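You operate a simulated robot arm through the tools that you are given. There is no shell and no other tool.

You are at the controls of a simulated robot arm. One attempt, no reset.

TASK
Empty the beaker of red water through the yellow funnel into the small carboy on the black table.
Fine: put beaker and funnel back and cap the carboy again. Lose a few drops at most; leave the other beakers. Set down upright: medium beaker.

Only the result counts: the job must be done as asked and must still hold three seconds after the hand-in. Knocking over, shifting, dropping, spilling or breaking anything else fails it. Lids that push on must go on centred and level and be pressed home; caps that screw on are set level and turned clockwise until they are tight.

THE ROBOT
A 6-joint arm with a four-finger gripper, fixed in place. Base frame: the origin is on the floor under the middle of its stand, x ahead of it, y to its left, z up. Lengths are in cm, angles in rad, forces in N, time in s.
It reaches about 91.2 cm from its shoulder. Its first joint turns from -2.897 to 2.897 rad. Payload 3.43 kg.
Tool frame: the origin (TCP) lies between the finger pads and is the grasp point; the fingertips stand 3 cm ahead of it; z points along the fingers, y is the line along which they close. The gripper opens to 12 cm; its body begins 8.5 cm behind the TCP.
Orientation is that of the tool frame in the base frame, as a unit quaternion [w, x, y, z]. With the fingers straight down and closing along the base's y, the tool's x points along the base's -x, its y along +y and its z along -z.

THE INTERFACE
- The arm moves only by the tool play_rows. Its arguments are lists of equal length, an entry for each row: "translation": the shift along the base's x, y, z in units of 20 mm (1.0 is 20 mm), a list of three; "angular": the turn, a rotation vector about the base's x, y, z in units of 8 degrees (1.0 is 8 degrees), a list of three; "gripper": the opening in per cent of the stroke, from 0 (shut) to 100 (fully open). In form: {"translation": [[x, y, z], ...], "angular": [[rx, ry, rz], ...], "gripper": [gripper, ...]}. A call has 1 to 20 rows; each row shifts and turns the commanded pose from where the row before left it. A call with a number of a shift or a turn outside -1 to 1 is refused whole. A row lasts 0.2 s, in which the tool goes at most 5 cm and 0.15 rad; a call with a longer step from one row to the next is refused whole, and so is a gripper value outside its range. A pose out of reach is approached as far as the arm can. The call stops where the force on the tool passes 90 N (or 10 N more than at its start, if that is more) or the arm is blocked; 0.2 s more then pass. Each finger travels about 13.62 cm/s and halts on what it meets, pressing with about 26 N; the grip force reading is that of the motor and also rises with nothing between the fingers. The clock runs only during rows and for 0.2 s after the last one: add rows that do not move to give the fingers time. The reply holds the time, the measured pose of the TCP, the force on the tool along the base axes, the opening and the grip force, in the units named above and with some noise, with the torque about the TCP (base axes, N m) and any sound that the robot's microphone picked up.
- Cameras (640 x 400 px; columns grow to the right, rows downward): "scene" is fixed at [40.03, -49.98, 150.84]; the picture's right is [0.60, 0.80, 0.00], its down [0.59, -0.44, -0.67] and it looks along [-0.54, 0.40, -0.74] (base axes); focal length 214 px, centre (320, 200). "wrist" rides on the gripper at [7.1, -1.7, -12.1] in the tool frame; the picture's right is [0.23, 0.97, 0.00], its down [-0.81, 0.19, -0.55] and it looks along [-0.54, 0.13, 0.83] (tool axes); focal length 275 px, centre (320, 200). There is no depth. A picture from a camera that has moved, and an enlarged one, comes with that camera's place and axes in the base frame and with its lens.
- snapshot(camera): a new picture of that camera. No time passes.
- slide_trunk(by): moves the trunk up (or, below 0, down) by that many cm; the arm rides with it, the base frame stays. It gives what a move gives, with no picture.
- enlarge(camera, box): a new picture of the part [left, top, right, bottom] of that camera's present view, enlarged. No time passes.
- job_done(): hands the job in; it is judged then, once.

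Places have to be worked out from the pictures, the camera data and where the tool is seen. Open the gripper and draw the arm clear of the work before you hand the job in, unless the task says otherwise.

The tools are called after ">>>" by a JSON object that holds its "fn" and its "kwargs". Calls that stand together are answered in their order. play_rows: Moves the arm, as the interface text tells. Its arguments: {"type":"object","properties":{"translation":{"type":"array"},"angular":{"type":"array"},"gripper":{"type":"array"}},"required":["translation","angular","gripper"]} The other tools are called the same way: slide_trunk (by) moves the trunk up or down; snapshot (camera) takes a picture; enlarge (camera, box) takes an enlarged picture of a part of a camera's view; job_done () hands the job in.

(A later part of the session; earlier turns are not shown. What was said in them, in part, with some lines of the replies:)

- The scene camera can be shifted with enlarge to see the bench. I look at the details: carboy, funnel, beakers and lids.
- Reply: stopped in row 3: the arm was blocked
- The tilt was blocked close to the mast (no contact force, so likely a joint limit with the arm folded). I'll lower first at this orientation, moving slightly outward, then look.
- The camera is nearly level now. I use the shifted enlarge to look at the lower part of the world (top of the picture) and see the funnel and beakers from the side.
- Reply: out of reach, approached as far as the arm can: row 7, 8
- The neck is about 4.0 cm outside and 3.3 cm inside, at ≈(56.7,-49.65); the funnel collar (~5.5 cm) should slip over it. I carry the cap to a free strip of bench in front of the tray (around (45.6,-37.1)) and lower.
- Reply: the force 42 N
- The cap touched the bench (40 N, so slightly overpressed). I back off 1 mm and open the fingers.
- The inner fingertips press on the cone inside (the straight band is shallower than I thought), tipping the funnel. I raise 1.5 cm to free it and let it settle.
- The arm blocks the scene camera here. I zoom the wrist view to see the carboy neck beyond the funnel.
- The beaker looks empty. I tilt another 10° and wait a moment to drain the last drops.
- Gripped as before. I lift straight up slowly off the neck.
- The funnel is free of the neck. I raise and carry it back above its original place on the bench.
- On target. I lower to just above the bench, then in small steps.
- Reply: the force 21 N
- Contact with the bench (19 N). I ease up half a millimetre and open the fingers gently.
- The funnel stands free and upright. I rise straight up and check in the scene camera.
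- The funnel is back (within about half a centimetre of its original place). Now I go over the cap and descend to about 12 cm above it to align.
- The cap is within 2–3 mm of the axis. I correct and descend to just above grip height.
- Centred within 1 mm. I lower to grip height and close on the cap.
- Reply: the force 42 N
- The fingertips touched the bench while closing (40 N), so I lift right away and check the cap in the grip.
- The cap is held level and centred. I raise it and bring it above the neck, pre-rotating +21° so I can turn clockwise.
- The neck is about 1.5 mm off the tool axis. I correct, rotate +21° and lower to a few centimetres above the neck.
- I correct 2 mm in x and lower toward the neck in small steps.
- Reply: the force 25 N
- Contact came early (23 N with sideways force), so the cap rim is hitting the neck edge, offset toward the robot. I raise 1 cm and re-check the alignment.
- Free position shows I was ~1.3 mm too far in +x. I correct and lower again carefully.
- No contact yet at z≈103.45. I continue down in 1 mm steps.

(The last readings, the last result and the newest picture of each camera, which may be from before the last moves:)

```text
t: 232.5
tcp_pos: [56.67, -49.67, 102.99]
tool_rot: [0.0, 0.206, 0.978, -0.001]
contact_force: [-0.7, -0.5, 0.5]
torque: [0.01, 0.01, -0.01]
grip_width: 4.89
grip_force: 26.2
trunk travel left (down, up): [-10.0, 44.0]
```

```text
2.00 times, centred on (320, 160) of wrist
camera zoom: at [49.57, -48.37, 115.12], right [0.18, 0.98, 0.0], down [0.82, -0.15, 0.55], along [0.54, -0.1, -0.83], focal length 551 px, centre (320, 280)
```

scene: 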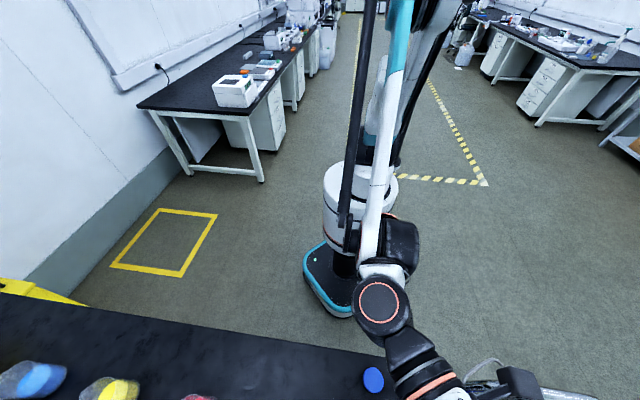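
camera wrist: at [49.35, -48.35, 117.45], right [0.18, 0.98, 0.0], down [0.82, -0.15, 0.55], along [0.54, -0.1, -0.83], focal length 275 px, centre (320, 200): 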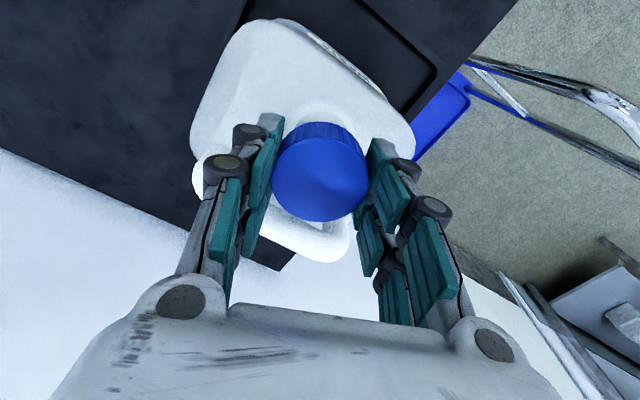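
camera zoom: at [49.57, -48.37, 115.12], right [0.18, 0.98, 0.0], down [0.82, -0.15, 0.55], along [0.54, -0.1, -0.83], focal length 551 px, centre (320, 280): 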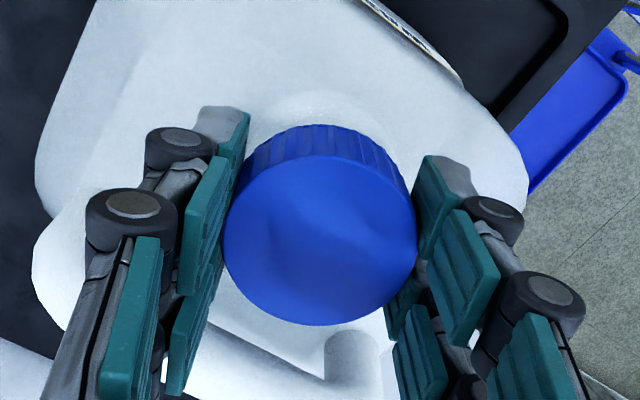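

Now lower than the earlier contact height, so the cap is slipping over the neck. I continue.

>>> {"fn": "play_rows", "kwargs": {"translation": [[0, 0, -0.06], [0, 0, -0.06], [0, 0, -0.06], [0, 0, -0.06], [0, 0, 0]], "angular": [[0, 0, 0], [0, 0, 0], [0, 0, 0], [0, 0, 0], [0, 0, 0]], "gripper": [38, 38, 38, 38, 38]}}

>>> {"fn": "enlarge", "kwargs": {"camera": "wrist", "box": [180, 60, 460, 260]}}

```text
t: 233.7
tcp_pos: [56.6, -49.59, 102.51]
tool_rot: [-0.001, 0.206, 0.979, -0.002]
contact_force: [0.8, -0.5, -0.6]
torque: [0.02, 0.01, 0.02]
grip_width: 4.87
grip_force: 25.9
trunk travel left (down, up): [-10.0, 44.0]
```

```text
2.00 times, centred on (320, 160) of wrist
camera zoom: at [49.47, -48.34, 114.63], right [0.18, 0.98, 0.0], down [0.82, -0.15, 0.55], along [0.54, -0.1, -0.83], focal length 551 px, centre (320, 280)
```

zoom: 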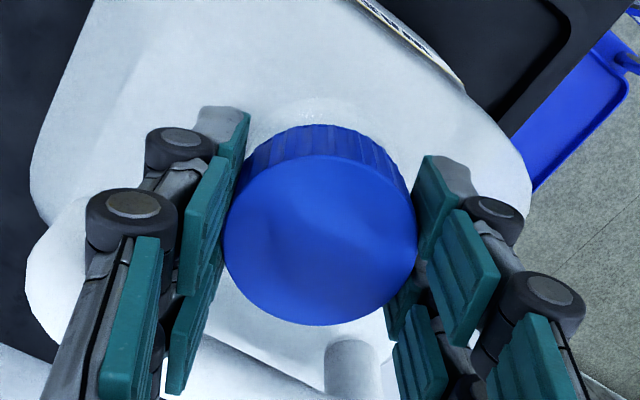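

>>> {"fn": "play_rows", "kwargs": {"translation": [[0.045, 0, -0.06], [0, 0, -0.06], [0, 0, -0.06], [0, 0, -0.06], [0, 0, 0]], "angular": [[0, 0, 0], [0, 0, 0], [0, 0, 0], [0, 0, 0], [0, 0, 0]], "gripper": [38, 38, 38, 38, 38]}}

>>> {"fn": "enlarge", "kwargs": {"camera": "wrist", "box": [180, 60, 460, 260]}}

```text
t: 234.9
tcp_pos: [56.78, -49.57, 101.88]
tool_rot: [0.0, 0.206, 0.979, 0.0]
contact_force: [-0.2, 0.1, 0.1]
torque: [0.03, 0.03, 0.02]
grip_width: 4.88
grip_force: 26.1
trunk travel left (down, up): [-10.0, 44.0]
```

```text
2.00 times, centred on (320, 160) of wrist
camera zoom: at [49.57, -48.34, 114.03], right [0.18, 0.98, 0.0], down [0.82, -0.15, 0.55], along [0.54, -0.1, -0.83], focal length 551 px, centre (320, 280)
```

zoom: 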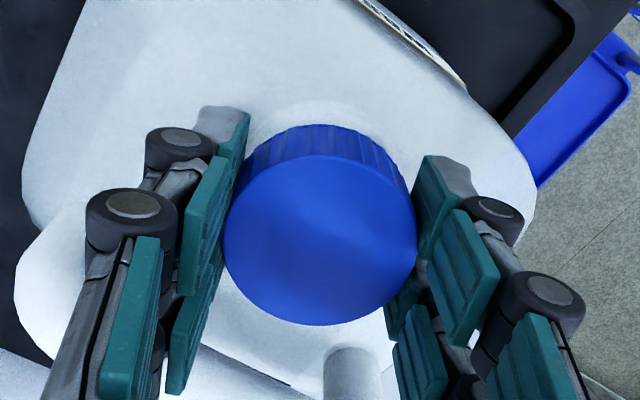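

>>> {"fn": "play_rows", "kwargs": {"translation": [[0, 0, -0.05], [0, 0, -0.05], [0, 0, 0]], "angular": [[0, 0, 0], [0, 0, 0], [0, 0, 0]], "gripper": [38, 38, 38]}}

```text
t: 235.7
tcp_pos: [56.79, -49.63, 101.7]
tool_rot: [0.0, 0.207, 0.978, 0.0]
contact_force: [-3.4, -0.8, -3.4]
torque: [0.28, -0.23, 0.0]
grip_width: 4.87
grip_force: 26.1
trunk travel left (down, up): [-10.0, 44.0]
```

>>> {"fn": "play_rows", "kwargs": {"translation": [[0, 0, 0], [0, 0, 0]], "angular": [[0, 0, 0], [0, 0, 0]], "gripper": [38, 38]}}

>>> {"fn": "snapshot", "kwargs": {"camera": "wrist"}}

>>> {"fn": "enlarge", "kwargs": {"camera": "wrist", "box": [180, 60, 460, 260]}}

```text
t: 236.3
tcp_pos: [56.64, -49.52, 101.74]
tool_rot: [0.0, 0.208, 0.978, -0.001]
contact_force: [-4.8, -1.1, -4.1]
torque: [0.07, 0.07, 0.04]
grip_width: 4.86
grip_force: 26.2
trunk travel left (down, up): [-10.0, 44.0]
```

```text
taken
camera wrist: at [49.59, -48.31, 113.8], right [0.18, 0.98, 0.0], down [0.82, -0.15, 0.55], along [0.54, -0.1, -0.83], focal length 275 px, centre (320, 200)
```

wrist: 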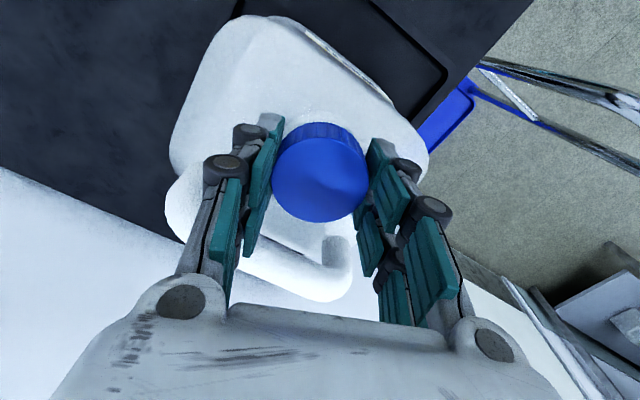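

```text
2.00 times, centred on (320, 160) of wrist
camera zoom: at [49.59, -48.31, 113.8], right [0.18, 0.98, 0.0], down [0.82, -0.15, 0.55], along [0.54, -0.1, -0.83], focal length 551 px, centre (320, 280)
```

zoom: 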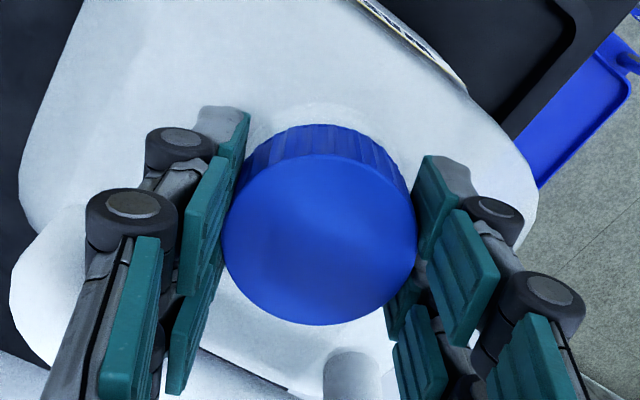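

A slight downward and sideways pull appeared: the thread seems to have engaged at the expected height. I now turn the cap clockwise by 42°, following slightly downward.

>>> {"fn": "play_rows", "kwargs": {"translation": [[-0.02, 0, -0.01], [0, 0, -0.004], [0, 0, -0.004], [0, 0, -0.004], [0, 0, -0.004], [0, 0, -0.004], [0, 0, 0]], "angular": [[0, 0, -0.875], [0, 0, -0.875], [0, 0, -0.875], [0, 0, -0.875], [0, 0, -0.875], [0, 0, -0.875], [0, 0, 0]], "gripper": [38, 38, 38, 38, 38, 38, 38]}}

>>> {"fn": "enlarge", "kwargs": {"camera": "wrist", "box": [180, 60, 460, 260]}}

```text
t: 237.9
tcp_pos: [56.68, -49.64, 101.63]
tool_rot: [-0.002, 0.545, 0.839, 0.0]
contact_force: [1.7, -1.0, -14.2]
torque: [-0.01, -0.1, 0.03]
grip_width: 4.91
grip_force: 26.3
trunk travel left (down, up): [-10.0, 44.0]
```

```text
2.00 times, centred on (320, 160) of wrist
camera zoom: at [52.37, -43.84, 113.8], right [0.79, 0.61, 0.0], down [0.51, -0.66, 0.55], along [0.33, -0.44, -0.83], focal length 551 px, centre (320, 280)
```

zoom: 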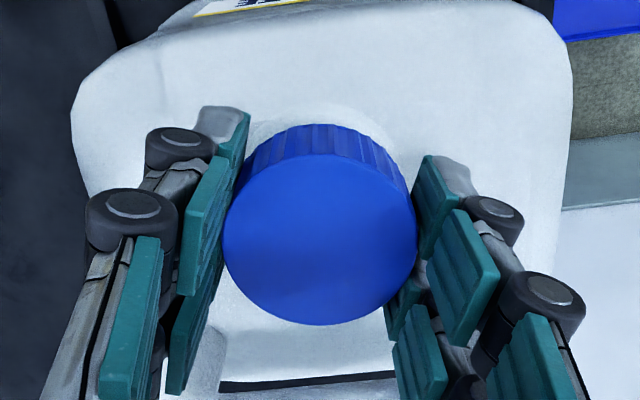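

The downward pull (14 N) confirms that the thread is drawing the cap down. I release, lower 1 mm, swing back and repeat the turn.

>>> {"fn": "play_rows", "kwargs": {"translation": [[0, 0, 0], [0, 0, 0], [0, 0, 0], [0, 0, -0.01], [0, 0, -0.01], [0, 0, -0.01], [0, 0, -0.01], [0, 0, -0.01], [0, 0, 0], [0, 0, 0], [0, 0, 0], [0, 0, 0], [0, 0, 0], [0, 0, -0.006], [0, 0, -0.006], [0, 0, -0.006], [0, 0, -0.006], [0, 0, -0.006], [0, 0, -0.006]], "angular": [[0, 0, 0], [0, 0, 0], [0, 0, 0], [0, 0, 0.875], [0, 0, 0.875], [0, 0, 0.875], [0, 0, 0.875], [0, 0, 0.875], [0, 0, 0.875], [0, 0, 0], [0, 0, 0], [0, 0, 0], [0, 0, 0], [0, 0, -0.875], [0, 0, -0.875], [0, 0, -0.875], [0, 0, -0.875], [0, 0, -0.875], [0, 0, -0.875]], "gripper": [46, 52, 55, 55, 55, 55, 55, 55, 55, 48, 44, 40, 38, 38, 38, 38, 38, 38, 38]}}

>>> {"fn": "enlarge", "kwargs": {"camera": "wrist", "box": [180, 60, 460, 260]}}

```text
t: 241.9
tcp_pos: [56.66, -49.58, 101.63]
tool_rot: [0.0, 0.544, 0.839, 0.0]
contact_force: [5.2, 0.1, 1.7]
torque: [0.03, -0.18, 0.02]
grip_width: 4.92
grip_force: 25.8
trunk travel left (down, up): [-10.0, 44.0]
```

```text
2.00 times, centred on (320, 160) of wrist
camera zoom: at [52.33, -43.83, 113.62], right [0.79, 0.61, 0.0], down [0.51, -0.66, 0.55], along [0.33, -0.44, -0.83], focal length 551 px, centre (320, 280)
```

zoom: 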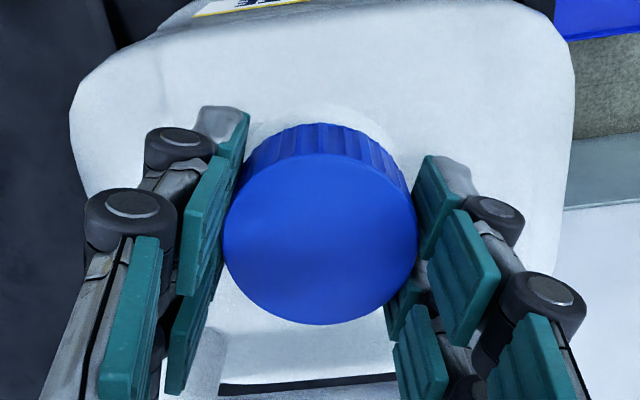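

About 84° of tightening so far, with low forces. I continue the cycles.

>>> {"fn": "play_rows", "kwargs": {"translation": [[0, 0, 0], [0, 0, 0], [0, 0, 0], [0, 0, 0], [0, 0, 0], [0, 0, 0], [0, 0, 0], [0, 0, 0], [0, 0, 0], [0, 0, 0], [0, 0, 0], [0, 0, 0], [0, 0, 0], [0, 0, -0.004], [0, 0, -0.004], [0, 0, -0.004], [0, 0, -0.004], [0, 0, -0.004], [0, 0, -0.004]], "angular": [[0, 0, 0], [0, 0, 0], [0, 0, 0], [0, 0, 0.875], [0, 0, 0.875], [0, 0, 0.875], [0, 0, 0.875], [0, 0, 0.875], [0, 0, 0.875], [0, 0, 0], [0, 0, 0], [0, 0, 0], [0, 0, 0], [0, 0, -0.875], [0, 0, -0.875], [0, 0, -0.875], [0, 0, -0.875], [0, 0, -0.875], [0, 0, -0.875]], "gripper": [46, 52, 55, 55, 55, 55, 55, 55, 55, 48, 44, 40, 38, 38, 38, 38, 38, 38, 38]}}

>>> {"fn": "enlarge", "kwargs": {"camera": "wrist", "box": [180, 60, 460, 260]}}

```text
t: 245.9
tcp_pos: [56.67, -49.52, 101.45]
tool_rot: [0.0, 0.545, 0.838, -0.001]
contact_force: [0.4, 2.8, -0.7]
torque: [0.14, -0.08, -0.01]
grip_width: 4.97
grip_force: 25.7
trunk travel left (down, up): [-10.0, 44.0]
```

```text
2.00 times, centred on (320, 160) of wrist
camera zoom: at [52.34, -43.77, 113.58], right [0.8, 0.61, 0.0], down [0.51, -0.66, 0.55], along [0.33, -0.44, -0.83], focal length 551 px, centre (320, 280)
```

zoom: 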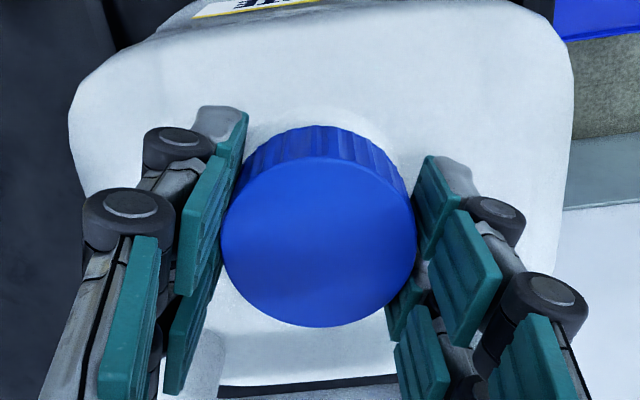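

About 126°. Two more cycles.

>>> {"fn": "play_rows", "kwargs": {"translation": [[0, 0, 0], [0, 0, 0], [0, 0, 0], [0, 0, 0], [0, 0, 0], [0, 0, 0], [0, 0, 0], [0, 0, 0], [0, 0, 0], [0, 0, 0], [0, 0, 0], [0, 0, 0], [0, 0, 0], [0, 0, -0.004], [0, 0, -0.004], [0, 0, -0.004], [0, 0, -0.004], [0, 0, -0.004], [0, 0, -0.004]], "angular": [[0, 0, 0], [0, 0, 0], [0, 0, 0], [0, 0, 0.875], [0, 0, 0.875], [0, 0, 0.875], [0, 0, 0.875], [0, 0, 0.875], [0, 0, 0.875], [0, 0, 0], [0, 0, 0], [0, 0, 0], [0, 0, 0], [0, 0, -0.875], [0, 0, -0.875], [0, 0, -0.875], [0, 0, -0.875], [0, 0, -0.875], [0, 0, -0.875]], "gripper": [46, 52, 55, 55, 55, 55, 55, 55, 55, 48, 44, 40, 38, 38, 38, 38, 38, 38, 38]}}

>>> {"fn": "play_rows", "kwargs": {"translation": [[0, 0, 0], [0, 0, 0], [0, 0, 0], [0, 0, 0], [0, 0, 0], [0, 0, 0], [0, 0, 0], [0, 0, 0], [0, 0, 0], [0, 0, 0], [0, 0, 0], [0, 0, 0], [0, 0, 0], [0, 0, -0.004], [0, 0, -0.004], [0, 0, -0.004], [0, 0, -0.004], [0, 0, -0.004], [0, 0, -0.004]], "angular": [[0, 0, 0], [0, 0, 0], [0, 0, 0], [0, 0, 0.875], [0, 0, 0.875], [0, 0, 0.875], [0, 0, 0.875], [0, 0, 0.875], [0, 0, 0.875], [0, 0, 0], [0, 0, 0], [0, 0, 0], [0, 0, 0], [0, 0, -0.875], [0, 0, -0.875], [0, 0, -0.875], [0, 0, -0.875], [0, 0, -0.875], [0, 0, -0.875]], "gripper": [46, 52, 55, 55, 55, 55, 55, 55, 55, 48, 44, 40, 38, 38, 38, 38, 38, 38, 38]}}

>>> {"fn": "enlarge", "kwargs": {"camera": "wrist", "box": [180, 60, 460, 260]}}

```text
t: 249.9
tcp_pos: [56.6, -49.58, 101.37]
tool_rot: [0.0, 0.545, 0.838, -0.001]
contact_force: [2.6, -5.9, 2.9]
torque: [-0.24, -0.22, 0.01]
grip_width: 4.9
grip_force: 26.3
trunk travel left (down, up): [-10.0, 44.0]
```

```text
t: 253.9
tcp_pos: [56.7, -49.49, 101.36]
tool_rot: [0.0, 0.544, 0.839, 0.0]
contact_force: [-2.5, 3.5, -3.8]
torque: [0.11, 0.18, 0.03]
grip_width: 4.93
grip_force: 26.0
trunk travel left (down, up): [-10.0, 44.0]
```

```text
2.00 times, centred on (320, 160) of wrist
camera zoom: at [52.34, -43.81, 113.49], right [0.8, 0.61, 0.0], down [0.51, -0.66, 0.55], along [0.33, -0.44, -0.83], focal length 551 px, centre (320, 280)
```

zoom: 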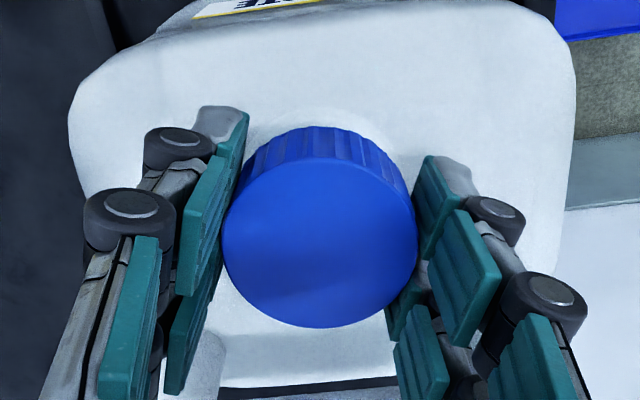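

About 210°. Two more cycles, watching for rising torque.

>>> {"fn": "play_rows", "kwargs": {"translation": [[0, 0, 0], [0, 0, 0], [0, 0, 0], [0, 0, 0], [0, 0, 0], [0, 0, 0], [0, 0, 0], [0, 0, 0], [0, 0, 0], [0, 0, 0], [0, 0, 0], [0, 0, 0], [0, 0, 0], [0, 0, -0.004], [0, 0, -0.004], [0, 0, -0.004], [0, 0, -0.004], [0, 0, -0.004], [0, 0, -0.004]], "angular": [[0, 0, 0], [0, 0, 0], [0, 0, 0], [0, 0, 0.875], [0, 0, 0.875], [0, 0, 0.875], [0, 0, 0.875], [0, 0, 0.875], [0, 0, 0.875], [0, 0, 0], [0, 0, 0], [0, 0, 0], [0, 0, 0], [0, 0, -0.875], [0, 0, -0.875], [0, 0, -0.875], [0, 0, -0.875], [0, 0, -0.875], [0, 0, -0.875]], "gripper": [46, 52, 55, 55, 55, 55, 55, 55, 55, 48, 44, 40, 38, 38, 38, 38, 38, 38, 38]}}

>>> {"fn": "enlarge", "kwargs": {"camera": "wrist", "box": [180, 60, 460, 260]}}

```text
t: 257.9
tcp_pos: [56.67, -49.61, 101.23]
tool_rot: [-0.001, 0.545, 0.839, 0.0]
contact_force: [5.3, -2.2, -0.7]
torque: [-0.13, -0.29, -0.01]
grip_width: 4.94
grip_force: 26.3
trunk travel left (down, up): [-10.0, 44.0]
```

```text
2.00 times, centred on (320, 160) of wrist
camera zoom: at [52.32, -43.8, 113.43], right [0.79, 0.61, 0.0], down [0.51, -0.66, 0.55], along [0.33, -0.44, -0.83], focal length 551 px, centre (320, 280)
```

zoom: 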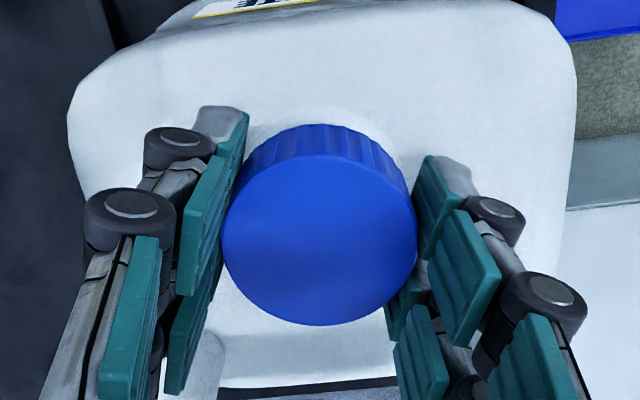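

>>> {"fn": "play_rows", "kwargs": {"translation": [[0, 0, 0], [0, 0, 0], [0, 0, 0], [0, 0, 0], [0, 0, 0], [0, 0, 0], [0, 0, 0], [0, 0, 0], [0, 0, 0], [0, 0, 0], [0, 0, 0], [0, 0, 0], [0, 0, 0], [0, 0, -0.004], [0, 0, -0.004], [0, 0, -0.004], [0, 0, -0.004], [0, 0, -0.004], [0, 0, -0.004]], "angular": [[0, 0, 0], [0, 0, 0], [0, 0, 0], [0, 0, 0.875], [0, 0, 0.875], [0, 0, 0.875], [0, 0, 0.875], [0, 0, 0.875], [0, 0, 0.875], [0, 0, 0], [0, 0, 0], [0, 0, 0], [0, 0, 0], [0, 0, -0.875], [0, 0, -0.875], [0, 0, -0.875], [0, 0, -0.875], [0, 0, -0.875], [0, 0, -0.875]], "gripper": [46, 52, 55, 55, 55, 55, 55, 55, 55, 48, 44, 40, 38, 38, 38, 38, 38, 38, 38]}}

>>> {"fn": "enlarge", "kwargs": {"camera": "wrist", "box": [180, 60, 460, 260]}}

```text
t: 261.9
tcp_pos: [56.57, -49.57, 101.12]
tool_rot: [-0.002, 0.544, 0.839, -0.001]
contact_force: [0.6, 0.4, 0.4]
torque: [0.01, -0.06, 0.57]
grip_width: 4.91
grip_force: 26.2
trunk travel left (down, up): [-10.0, 44.0]
```

```text
2.00 times, centred on (320, 160) of wrist
camera zoom: at [52.25, -43.84, 113.35], right [0.79, 0.61, 0.0], down [0.51, -0.66, 0.55], along [0.33, -0.44, -0.83], focal length 551 px, centre (320, 280)
```

zoom: 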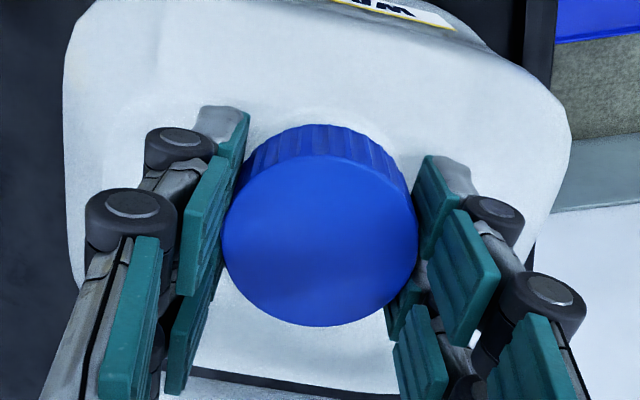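

Torque rose to 0.57 N·m, so the cap is now tight — but the picture suggests that the carboy itself turned somewhat at the end. I release the cap, rise and look.

>>> {"fn": "play_rows", "kwargs": {"translation": [[0, 0, 0], [0, 0, 0], [0, 0, 0], [0, 0, 0], [0, 0, 0.4], [0, 0, 0.8], [0, 0, 1], [0, 0, 1], [0, 0, 1], [0, 0, 1], [0, 0, 1], [0, 0, 0]], "angular": [[0, 0, 0], [0, 0, 0], [0, 0, 0], [0, 0, 0], [0, 0, 0], [0, 0, 0], [0, 0, 0.875], [0, 0, 0.875], [0, 0, 0.875], [0, 0, 0], [0, 0, 0], [0, 0, 0]], "gripper": [45, 50, 55, 58, 58, 58, 58, 58, 58, 58, 58, 58]}}

>>> {"fn": "snapshot", "kwargs": {"camera": "wrist"}}

```text
t: 264.5
tcp_pos: [56.94, -49.57, 113.66]
tool_rot: [0.0, 0.381, 0.925, -0.001]
contact_force: [-0.1, -0.2, -0.4]
torque: [0.01, -0.01, -0.01]
grip_width: 6.98
grip_force: 0.0
trunk travel left (down, up): [-10.0, 44.0]
```

```text
taken
camera wrist: at [50.81, -45.86, 125.74], right [0.52, 0.85, 0.0], down [0.71, -0.44, 0.55], along [0.47, -0.29, -0.83], focal length 275 px, centre (320, 200)
```

wrist: 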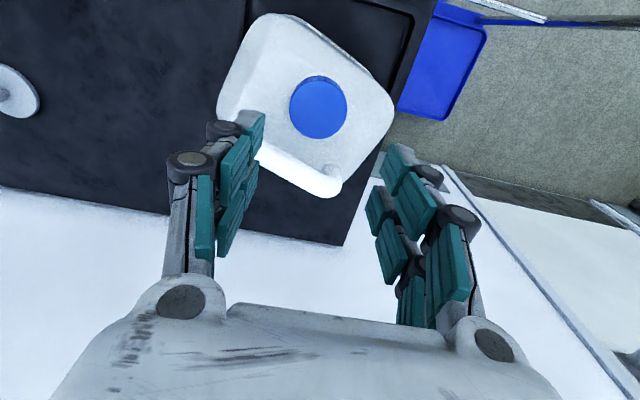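

The carboy turned clockwise by some degrees about its neck when the cap went tight; it still stands in the tray. I zoom in to measure how much.

>>> {"fn": "enlarge", "kwargs": {"camera": "wrist", "box": [200, 0, 420, 210]}}

>>> {"fn": "enlarge", "kwargs": {"camera": "scene", "box": [180, 396, 620, 400]}}

```text
1.90 times, centred on (310, 105) of wrist
camera zoom: at [50.81, -45.86, 125.74], right [0.52, 0.85, 0.0], down [0.71, -0.44, 0.55], along [0.47, -0.29, -0.83], focal length 524 px, centre (339, 381)
```

zoom: 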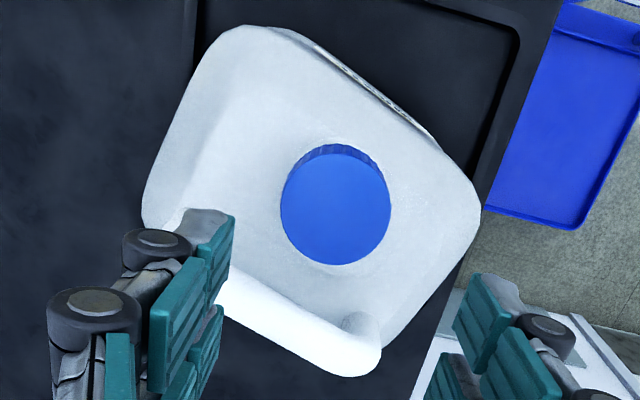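

```text
1.45 times, centred on (400, 398) of scene
camera zoom: at [40.03, -49.98, 150.84], right [0.6, 0.8, 0.0], down [0.59, -0.44, -0.67], along [-0.54, 0.4, -0.74], focal length 312 px, centre (204, -88)
```

zoom: 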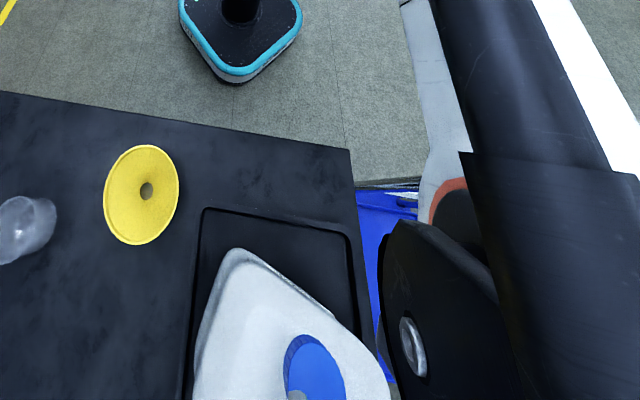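

The neck and cap are exactly where they were and level (cap top ≈100.5, pure torque with no side force at the end), so the cap is home and tight; the carboy only turned a little about its own neck inside the tray and stands firm. I draw the arm back, open the gripper and take final checks.

>>> {"fn": "play_rows", "kwargs": {"translation": [[0, 0, 1], [0, 0, 1], [-0.5, 0.1, 1], [-1, 0.25, 1], [-1, 0.25, 1], [-1, 0.25, 1], [-1, 0.25, 0.5], [-1, 0.25, 0], [-1, 0.25, 0], [-1, 0.25, 0], [-1, 0.25, 0], [-1, 0.25, 0], [-1, 0.25, 0], [-1, 0.25, 0], [-0.7, 0.2, 0], [0, 0, 0]], "angular": [[0, 0, 0], [0, 0, 0], [0, 0, 0], [0, 0, 0], [0, 0, 0], [0, 0, 0], [0, 0, 0], [0, 0, 0], [0, 0, 0], [0, 0, 0], [0, 0, 0], [0, 0, 0], [0, 0, 0], [0, 0, 0], [0, 0, 0], [0, 0, 0]], "gripper": [60, 65, 70, 75, 80, 85, 90, 95, 100, 100, 100, 100, 100, 100, 100, 100]}}

>>> {"fn": "snapshot", "kwargs": {"camera": "wrist"}}

>>> {"fn": "enlarge", "kwargs": {"camera": "scene", "box": [0, 390, 640, 400]}}

>>> {"fn": "enlarge", "kwargs": {"camera": "scene", "box": [180, 396, 620, 400]}}

```text
t: 267.9
tcp_pos: [32.66, -44.22, 126.62]
tool_rot: [-0.001, 0.381, 0.925, -0.001]
contact_force: [0.0, 0.0, 0.3]
torque: [0.05, 0.01, 0.01]
grip_width: 12.01
grip_force: 0.1
trunk travel left (down, up): [-10.0, 44.0]
```

```text
taken
camera wrist: at [26.49, -40.45, 138.71], right [0.52, 0.85, 0.0], down [0.71, -0.43, 0.55], along [0.47, -0.29, -0.83], focal length 275 px, centre (320, 200)
```

wrist: 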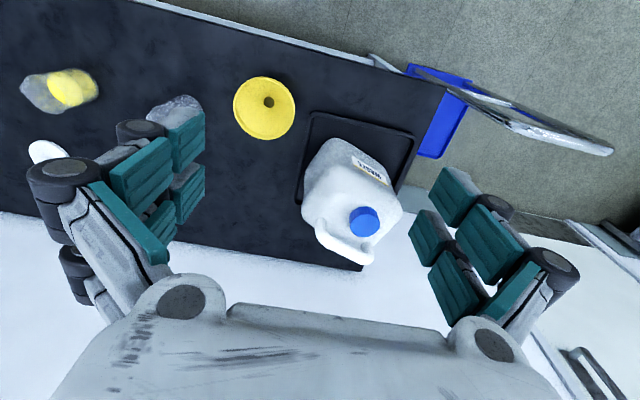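

```text
1.00 times, centred on (320, 395) of scene (not enlarged: the box is as wide or as high as the picture)
camera zoom: at [40.03, -49.98, 150.84], right [0.6, 0.8, 0.0], down [0.59, -0.44, -0.67], along [-0.54, 0.4, -0.74], focal length 214 px, centre (320, 5)
```

zoom: 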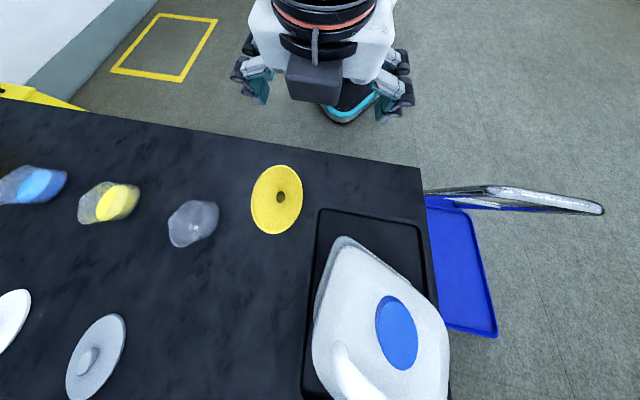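

```text
1.45 times, centred on (400, 398) of scene
camera zoom: at [40.03, -49.98, 150.84], right [0.6, 0.8, 0.0], down [0.59, -0.44, -0.67], along [-0.54, 0.4, -0.74], focal length 312 px, centre (204, -88)
```

zoom: 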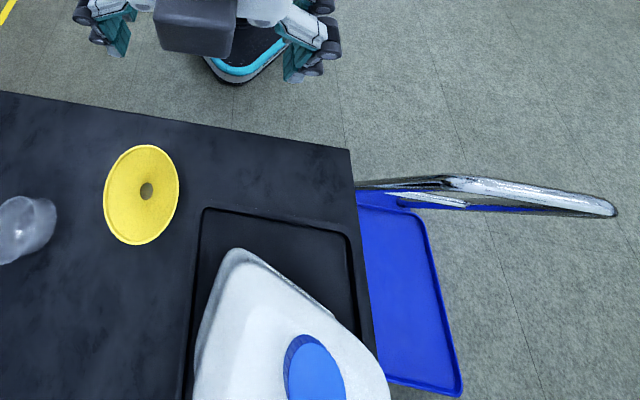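

Everything is in place: funnel, beakers and lids untouched, cap on. I zoom in once more on the carboy and bench to measure its turn and check for drops.

>>> {"fn": "enlarge", "kwargs": {"camera": "wrist", "box": [280, 110, 430, 280]}}

>>> {"fn": "enlarge", "kwargs": {"camera": "wrist", "box": [140, 50, 320, 160]}}

```text
2.35 times, centred on (355, 195) of wrist
camera zoom: at [26.49, -40.45, 138.71], right [0.52, 0.85, 0.0], down [0.71, -0.43, 0.55], along [0.47, -0.29, -0.83], focal length 648 px, centre (238, 212)
```

zoom: 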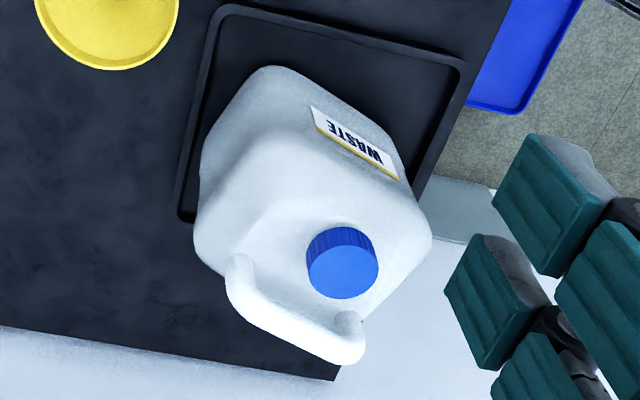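

```text
3.56 times, centred on (230, 105) of wrist
camera zoom: at [26.49, -40.45, 138.71], right [0.52, 0.85, 0.0], down [0.71, -0.43, 0.55], along [0.47, -0.29, -0.83], focal length 979 px, centre (640, 538)
```

zoom: 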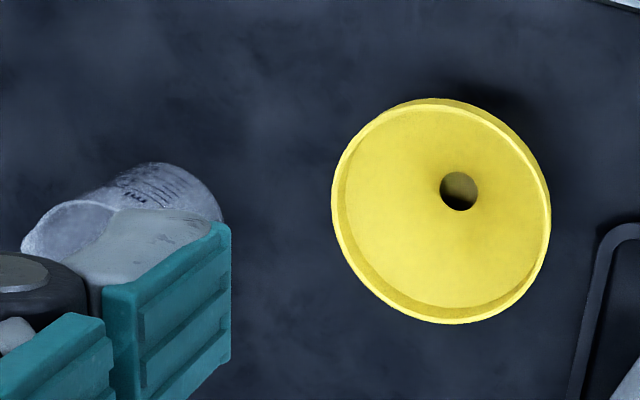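

The carboy turned about 18° around its own neck, nothing else moved. To leave it as found, I'll straighten it by its handle: first I go above the handle with the closing line across the handle bar and look.

>>> {"fn": "play_rows", "kwargs": {"translation": [[0.5, -0.2, 0], [0.95, -0.371, 0], [0.95, -0.371, 0], [0.95, -0.371, 0], [0.95, -0.371, 0], [0.95, -0.371, 0], [0.95, -0.371, 0], [0.95, -0.371, 0], [0.95, -0.371, 0], [0.95, -0.371, 0], [0.95, -0.371, 0], [0.95, -0.371, 0], [0.95, -0.371, 0], [0.95, -0.371, 0], [0.45, -0.18, 0], [0, 0, 0]], "angular": [[0, 0, 0.6], [0, 0, 0.6], [0, 0, 0.6], [0, 0, 0.6], [0, 0, 0.6], [0, 0, 0.6], [0, 0, 0.6], [0, 0, 0.6], [0, 0, 0.6], [0, 0, 0.6], [0, 0, 0.6], [0, 0, 0.6], [0, 0, 0.6], [0, 0, 0.6], [0, 0, 0.6], [0, 0, 0]], "gripper": [90, 80, 70, 60, 50, 45, 40, 40, 40, 40, 40, 40, 40, 40, 40, 40]}}

>>> {"fn": "snapshot", "kwargs": {"camera": "wrist"}}

```text
t: 271.3
tcp_pos: [58.9, -53.88, 126.72]
tool_rot: [0.0, -0.235, 0.972, -0.001]
contact_force: [0.6, 0.4, -0.6]
torque: [0.03, 0.0, -0.03]
grip_width: 4.8
grip_force: 0.1
trunk travel left (down, up): [-10.0, 44.0]
```

```text
taken
camera wrist: at [53.28, -58.78, 138.84], right [-0.65, 0.76, 0.0], down [0.63, 0.54, 0.55], along [0.42, 0.36, -0.83], focal length 275 px, centre (320, 200)
```

wrist: 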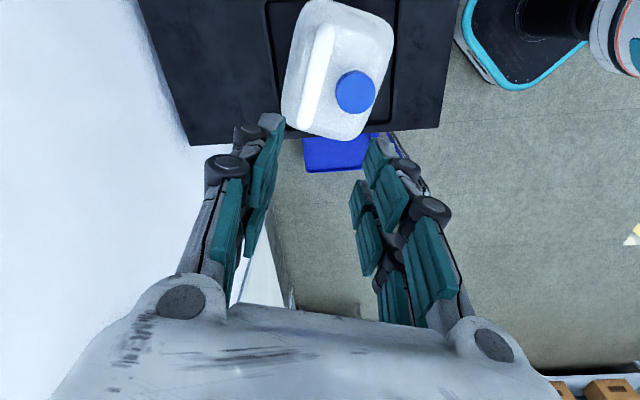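

>>> {"fn": "enlarge", "kwargs": {"camera": "wrist", "box": [260, 0, 420, 150]}}

```text
2.67 times, centred on (340, 75) of wrist
camera zoom: at [53.28, -58.78, 138.84], right [-0.65, 0.76, 0.0], down [0.63, 0.54, 0.55], along [0.42, 0.36, -0.83], focal length 734 px, centre (267, 533)
```

zoom: 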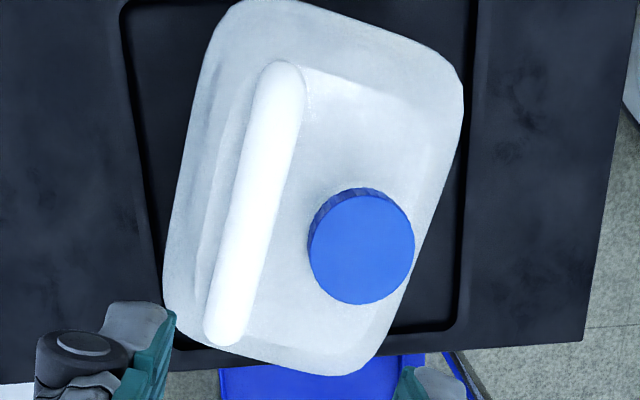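

The top view shows the handle bar (≈2.4 cm thick) almost parallel to the pads, with its centre 0.9 cm off the tool axis. I correct position and yaw and descend to about 5 cm above the bar.

>>> {"fn": "play_rows", "kwargs": {"translation": [[0.08, -0.48, -0.4], [0, 0, -0.9], [0, 0, -0.9], [0, 0, -0.9], [0, 0, -0.9], [0, 0, -0.9], [0, 0, -0.9], [0, 0, -0.9], [0, 0, -0.9], [0, 0, -0.8], [0, 0, -0.4], [0, 0, 0]], "angular": [[0, 0, -0.175], [0, 0, 0], [0, 0, 0], [0, 0, 0], [0, 0, 0], [0, 0, 0], [0, 0, 0], [0, 0, 0], [0, 0, 0], [0, 0, 0], [0, 0, 0], [0, 0, 0]], "gripper": [40, 40, 40, 40, 40, 38, 36, 35, 35, 35, 35, 35]}}

>>> {"fn": "snapshot", "kwargs": {"camera": "wrist"}}

>>> {"fn": "enlarge", "kwargs": {"camera": "wrist", "box": [240, 60, 440, 200]}}

```text
t: 273.9
tcp_pos: [59.25, -54.84, 109.08]
tool_rot: [0.0, -0.223, 0.975, 0.0]
contact_force: [0.3, -0.5, 0.9]
torque: [0.0, -0.02, -0.02]
grip_width: 4.22
grip_force: 0.1
trunk travel left (down, up): [-10.0, 44.0]
```

```text
taken
camera wrist: at [53.57, -59.66, 121.17], right [-0.63, 0.78, 0.0], down [0.65, 0.53, 0.55], along [0.43, 0.35, -0.83], focal length 275 px, centre (320, 200)
```

wrist: 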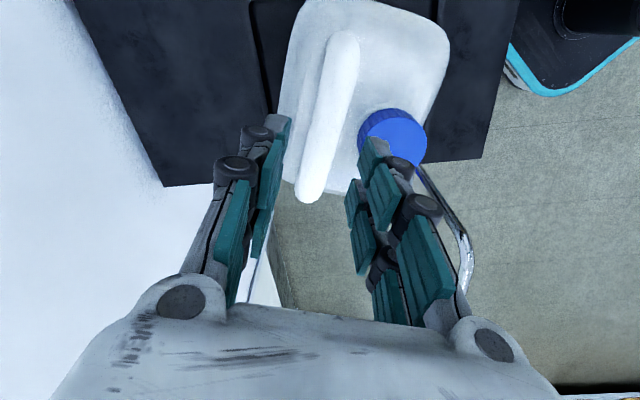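

```text
2.86 times, centred on (340, 130) of wrist
camera zoom: at [53.57, -59.66, 121.17], right [-0.63, 0.78, 0.0], down [0.65, 0.53, 0.55], along [0.43, 0.35, -0.83], focal length 786 px, centre (263, 400)
```

zoom: 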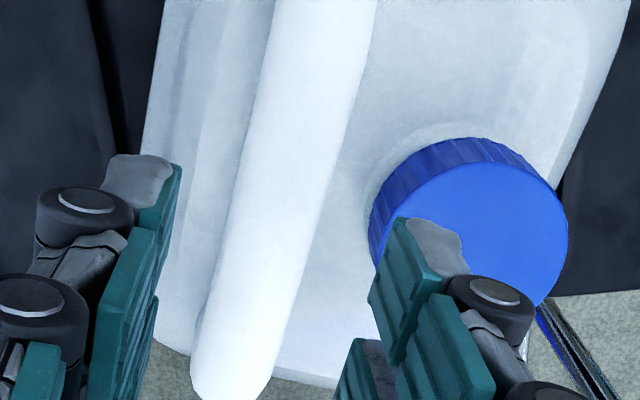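

The bar is within 1.5 mm and 2° of the pads. I correct and lower to about z=105, looking before the last step.

>>> {"fn": "play_rows", "kwargs": {"translation": [[-0.03, 0.07, -0.4], [0, 0, -0.6], [0, 0, -0.6], [0, 0, -0.4], [0, 0, 0]], "angular": [[0, 0, -0.12], [0, 0, -0.12], [0, 0, 0], [0, 0, 0], [0, 0, 0]], "gripper": [35, 35, 34, 33, 33]}}

>>> {"fn": "snapshot", "kwargs": {"camera": "wrist"}}

>>> {"fn": "enlarge", "kwargs": {"camera": "wrist", "box": [240, 80, 440, 220]}}

```text
t: 275.1
tcp_pos: [59.11, -54.68, 105.0]
tool_rot: [0.001, -0.206, 0.978, -0.001]
contact_force: [-0.4, 0.3, -0.3]
torque: [0.0, 0.0, 0.0]
grip_width: 3.92
grip_force: 0.2
trunk travel left (down, up): [-10.0, 44.0]
```

```text
taken
camera wrist: at [53.3, -59.23, 117.21], right [-0.6, 0.8, 0.0], down [0.66, 0.5, 0.55], along [0.44, 0.33, -0.83], focal length 275 px, centre (320, 200)
```

wrist: 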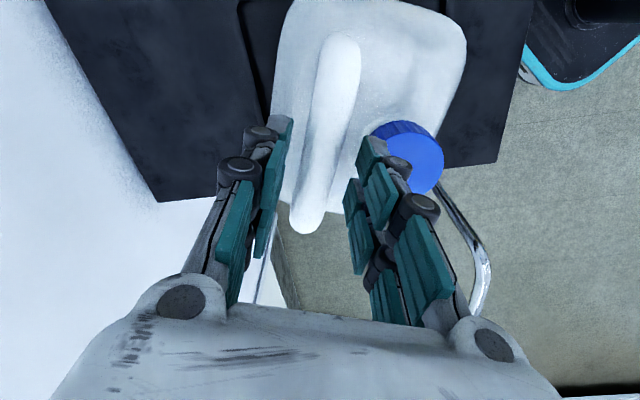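

```text
2.86 times, centred on (340, 150) of wrist
camera zoom: at [53.3, -59.23, 117.21], right [-0.6, 0.8, 0.0], down [0.66, 0.5, 0.55], along [0.44, 0.33, -0.83], focal length 786 px, centre (263, 343)
```

zoom: 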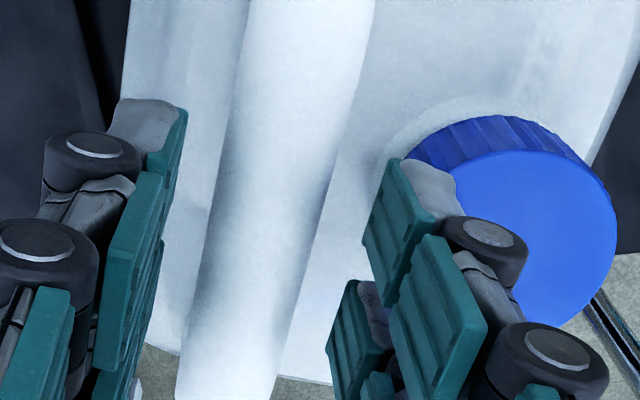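

The bar is centred between the fingers. I lower the last centimetre (tips stay above the cap) and close slowly on the handle.

>>> {"fn": "play_rows", "kwargs": {"translation": [[0, 0, -0.25], [0, 0, -0.2], [0, 0, 0], [0, 0, 0], [0, 0, 0], [0, 0, 0], [0, 0, 0], [0, 0, 0]], "angular": [[0, 0, 0.06], [0, 0, 0.06], [0, 0, 0], [0, 0, 0], [0, 0, 0], [0, 0, 0], [0, 0, 0], [0, 0, 0]], "gripper": [33, 33, 30, 27, 24, 21, 18, 15]}}

>>> {"fn": "enlarge", "kwargs": {"camera": "wrist", "box": [240, 80, 440, 220]}}

```text
t: 276.9
tcp_pos: [58.98, -54.84, 104.14]
tool_rot: [0.001, -0.214, 0.977, -0.001]
contact_force: [0.3, -3.9, 1.7]
torque: [-0.14, -0.04, 0.35]
grip_width: 2.26
grip_force: 26.5
trunk travel left (down, up): [-10.0, 44.0]
```

```text
2.86 times, centred on (340, 150) of wrist
camera zoom: at [53.33, -59.4, 116.3], right [-0.62, 0.79, 0.0], down [0.66, 0.51, 0.55], along [0.44, 0.34, -0.83], focal length 786 px, centre (263, 343)
```

zoom: 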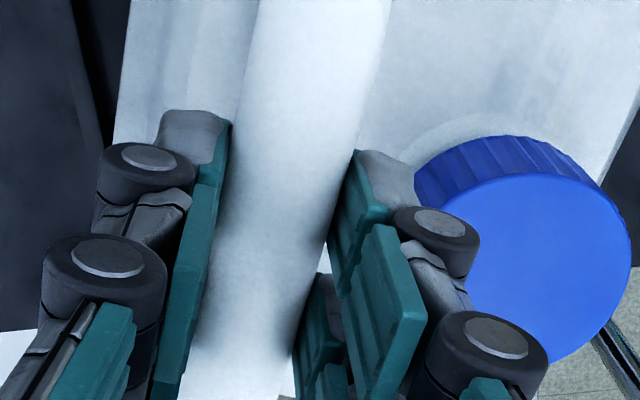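

The handle is held (2.26 cm, 26 N). I turn the carboy back counter-clockwise about its neck axis, first 9°, along an arc.

>>> {"fn": "play_rows", "kwargs": {"translation": [[0.0676, 0.0315, 0], [0.0668, 0.0332, 0], [0.0659, 0.035, 0], [0.065, 0.0367, 0], [0.064, 0.0384, 0], [0.0629, 0.04, 0], [0, 0, 0]], "angular": [[0, 0, 0.1875], [0, 0, 0.1875], [0, 0, 0.1875], [0, 0, 0.1875], [0, 0, 0.1875], [0, 0, 0.1875], [0, 0, 0]], "gripper": [14, 14, 14, 14, 14, 14, 14]}}

>>> {"fn": "snapshot", "kwargs": {"camera": "wrist"}}

```text
t: 278.5
tcp_pos: [59.77, -54.25, 104.11]
tool_rot: [0.0, -0.292, 0.957, -0.001]
contact_force: [0.5, -3.6, 7.3]
torque: [-0.13, 0.05, -0.46]
grip_width: 2.26
grip_force: 26.2
trunk travel left (down, up): [-10.0, 44.0]
```

```text
taken
camera wrist: at [54.81, -59.68, 116.3], right [-0.73, 0.68, 0.0], down [0.57, 0.61, 0.55], along [0.38, 0.4, -0.83], focal length 275 px, centre (320, 200)
```

wrist: 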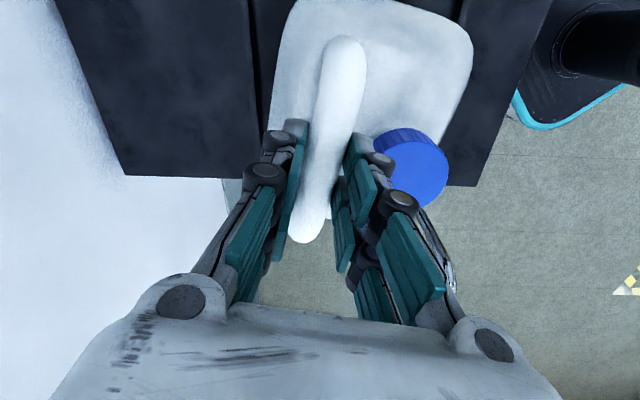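

The carboy follows nicely. I continue the arc by about 10°.

>>> {"fn": "play_rows", "kwargs": {"translation": [[0.0619, 0.0417, 0], [0.0608, 0.0433, 0], [0.0596, 0.0448, 0], [0.0584, 0.0464, 0], [0.0572, 0.0479, 0], [0.0559, 0.0494, 0], [0.0546, 0.0508, 0], [0, 0, 0]], "angular": [[0, 0, 0.1875], [0, 0, 0.1875], [0, 0, 0.1875], [0, 0, 0.1875], [0, 0, 0.1875], [0, 0, 0.1875], [0, 0, 0.1875], [0, 0, 0]], "gripper": [14, 14, 14, 14, 14, 14, 14, 14]}}

>>> {"fn": "snapshot", "kwargs": {"camera": "wrist"}}

```text
t: 280.3
tcp_pos: [60.42, -53.53, 104.18]
tool_rot: [0.0, -0.377, 0.926, -0.001]
contact_force: [-1.0, -1.6, 17.4]
torque: [-0.13, 0.14, -0.77]
grip_width: 2.25
grip_force: 25.7
trunk travel left (down, up): [-10.0, 44.0]
```

```text
taken
camera wrist: at [56.57, -59.83, 116.27], right [-0.84, 0.54, 0.0], down [0.45, 0.7, 0.55], along [0.3, 0.47, -0.83], focal length 275 px, centre (320, 200)
```

wrist: 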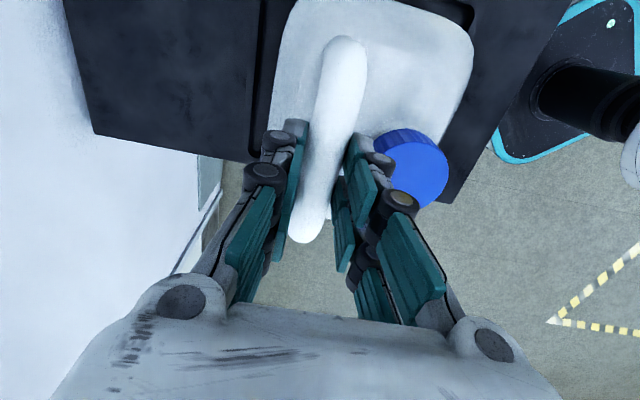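

The handle is back to ≈44–45°, its original direction. I open the fingers and rise straight up.

>>> {"fn": "play_rows", "kwargs": {"translation": [[0, 0, 0], [0, 0, 0], [0, 0, 0], [0, 0, 0.3], [0, 0, 0.6], [0, 0, 1], [0, 0, 1], [0, 0, 1], [0, 0, 1], [0, 0, 1], [0, 0, 1], [0, 0, 1], [0, 0, 0]], "angular": [[0, 0, 0], [0, 0, 0], [0, 0, 0], [0, 0, 0], [0, 0, 0], [0, 0, 0], [0, 0, 0], [0, 0, 0], [0, 0, 0], [0, 0, 0], [0, 0, 0], [0, 0, 0], [0, 0, 0]], "gripper": [22, 28, 33, 33, 33, 33, 33, 40, 50, 60, 60, 60, 60]}}

>>> {"fn": "snapshot", "kwargs": {"camera": "wrist"}}

>>> {"fn": "enlarge", "kwargs": {"camera": "wrist", "box": [240, 0, 440, 150]}}

```text
t: 283.1
tcp_pos: [60.69, -53.73, 119.8]
tool_rot: [0.0, -0.377, 0.926, -0.001]
contact_force: [-0.4, 0.0, 0.2]
torque: [-0.01, -0.02, -0.02]
grip_width: 7.22
grip_force: 0.0
trunk travel left (down, up): [-10.0, 44.0]
```

```text
taken
camera wrist: at [56.69, -60.0, 131.8], right [-0.84, 0.54, 0.0], down [0.45, 0.7, 0.55], along [0.3, 0.47, -0.83], focal length 275 px, centre (320, 200)
```

wrist: 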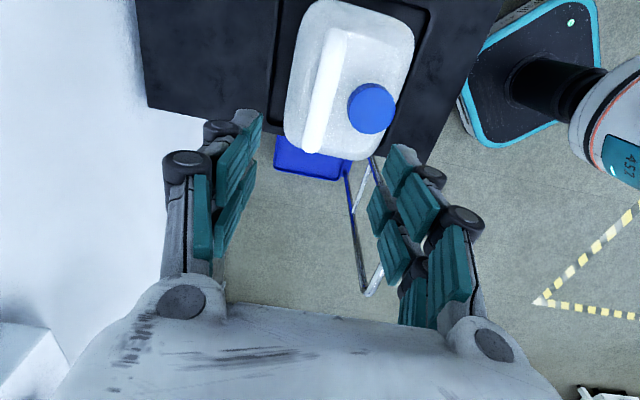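

```text
2.67 times, centred on (340, 75) of wrist
camera zoom: at [56.69, -60.0, 131.8], right [-0.84, 0.54, 0.0], down [0.45, 0.7, 0.55], along [0.3, 0.47, -0.83], focal length 734 px, centre (267, 533)
```

zoom: 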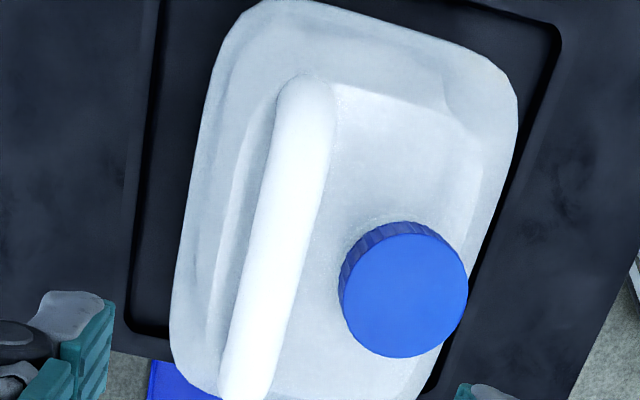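

The carboy is straight in its tray again and the cap is still at the same spot. I draw the arm back to a clear position with the gripper open.

>>> {"fn": "play_rows", "kwargs": {"translation": [[0, 0, 1], [0, 0, 1], [0, 0, 1], [-0.5, 0.2, 0.5], [-1, 0.42, 0], [-1, 0.42, 0], [-1, 0.42, 0], [-1, 0.42, 0], [-1, 0.42, 0], [-1, 0.42, 0], [-1, 0.42, 0], [-1, 0.42, 0], [-1, 0.42, 0], [-1, 0.42, 0], [-1, 0.42, 0], [-1, 0.42, 0], [-1, 0.42, 0], [-0.5, 0.2, 0], [0, 0, 0]], "angular": [[0, 0, 0], [0, 0, 0], [0, 0, 0], [0, 0, -0.7], [0, 0, -0.8], [0, 0, -0.8], [0, 0, -0.8], [0, 0, -0.8], [0, 0, -0.8], [0, 0, -0.8], [0, 0, -0.8], [0, 0, -0.8], [0, 0, -0.8], [0, 0, -0.8], [0, 0, -0.8], [0, 0, -0.8], [0, 0, -0.6], [0, 0, 0], [0, 0, 0]], "gripper": [60, 70, 80, 90, 100, 100, 100, 100, 100, 100, 100, 100, 100, 100, 100, 100, 100, 100, 100]}}

>>> {"fn": "snapshot", "kwargs": {"camera": "wrist"}}

>>> {"fn": "enlarge", "kwargs": {"camera": "scene", "box": [0, 390, 640, 400]}}

```text
t: 287.1
tcp_pos: [33.62, -43.3, 126.74]
tool_rot: [0.0, 0.366, 0.931, -0.001]
contact_force: [0.3, 0.6, 0.5]
torque: [0.0, -0.01, -0.02]
grip_width: 12.0
grip_force: 0.0
trunk travel left (down, up): [-10.0, 44.0]
```

```text
taken
camera wrist: at [27.38, -39.74, 138.88], right [0.49, 0.87, 0.0], down [0.73, -0.41, 0.55], along [0.48, -0.27, -0.83], focal length 275 px, centre (320, 200)
```

wrist: 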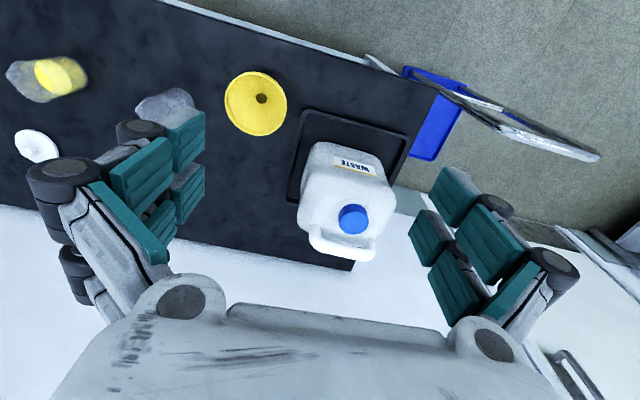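

```text
1.00 times, centred on (320, 395) of scene (not enlarged: the box is as wide or as high as the picture)
camera zoom: at [40.03, -49.98, 150.84], right [0.6, 0.8, 0.0], down [0.59, -0.44, -0.67], along [-0.54, 0.4, -0.74], focal length 214 px, centre (320, 5)
```

zoom: 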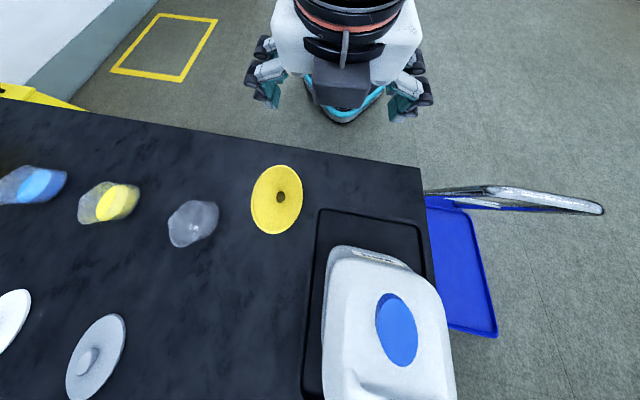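

The bench now looks the same as at the start, except the red beaker is empty. A last close look at the cap and the beaker.

>>> {"fn": "enlarge", "kwargs": {"camera": "wrist", "box": [285, 125, 410, 270]}}

>>> {"fn": "enlarge", "kwargs": {"camera": "scene", "box": [60, 396, 300, 400]}}

```text
2.76 times, centred on (348, 198) of wrist
camera zoom: at [27.38, -39.74, 138.88], right [0.49, 0.87, 0.0], down [0.73, -0.41, 0.55], along [0.48, -0.27, -0.83], focal length 759 px, centre (244, 207)
```

zoom: 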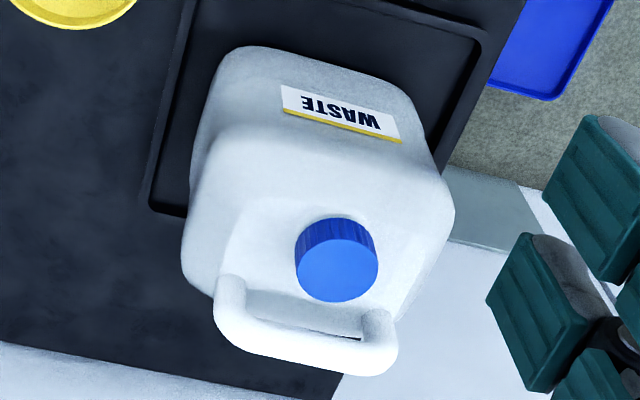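

```text
2.67 times, centred on (180, 398) of scene
camera zoom: at [40.03, -49.98, 150.84], right [0.6, 0.8, 0.0], down [0.59, -0.44, -0.67], along [-0.54, 0.4, -0.74], focal length 572 px, centre (693, -328)
```

zoom: 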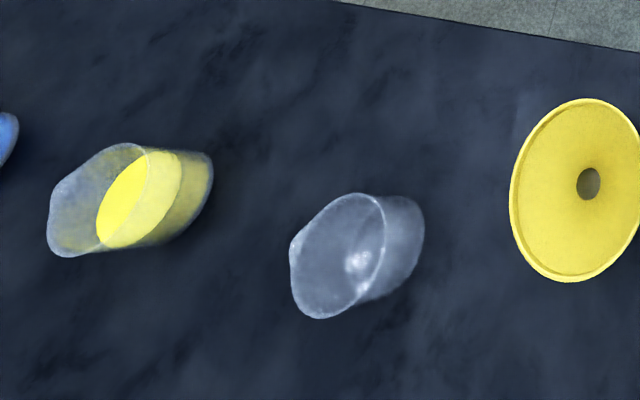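

The cap sits level and tight, the beaker is empty and upright, and the funnel, the other beakers and the lids are in place. The gripper is open and the arm is clear, so I hand the job in.

>>> {"fn": "job_done", "kwargs": {}}

```text
The job is handed in.
```

The job is handed in. The red water was poured through the yellow funnel into the carboy, and I saw no drops on the bench.

- **Beaker:** It looked empty after the pour and stands upright within a few millimetres of where it was.
- **Funnel:** It is back on its stem, about half a centimetre from its original spot. I tipped it slightly while first gripping it, and it slid about 1 cm before I picked it up.
- **Carboy and cap:** The cap is back on, level, and turned clockwise until it went tight. At the last turn the carboy itself swung about 18° around its neck. I turned it back by the handle, and it now stands straight in its tray, a few millimetres from where it began.
- **Everything else:** The other beakers, the lids and the tray look unmoved in the pictures.

The gripper is open and the arm is clear of the bench.
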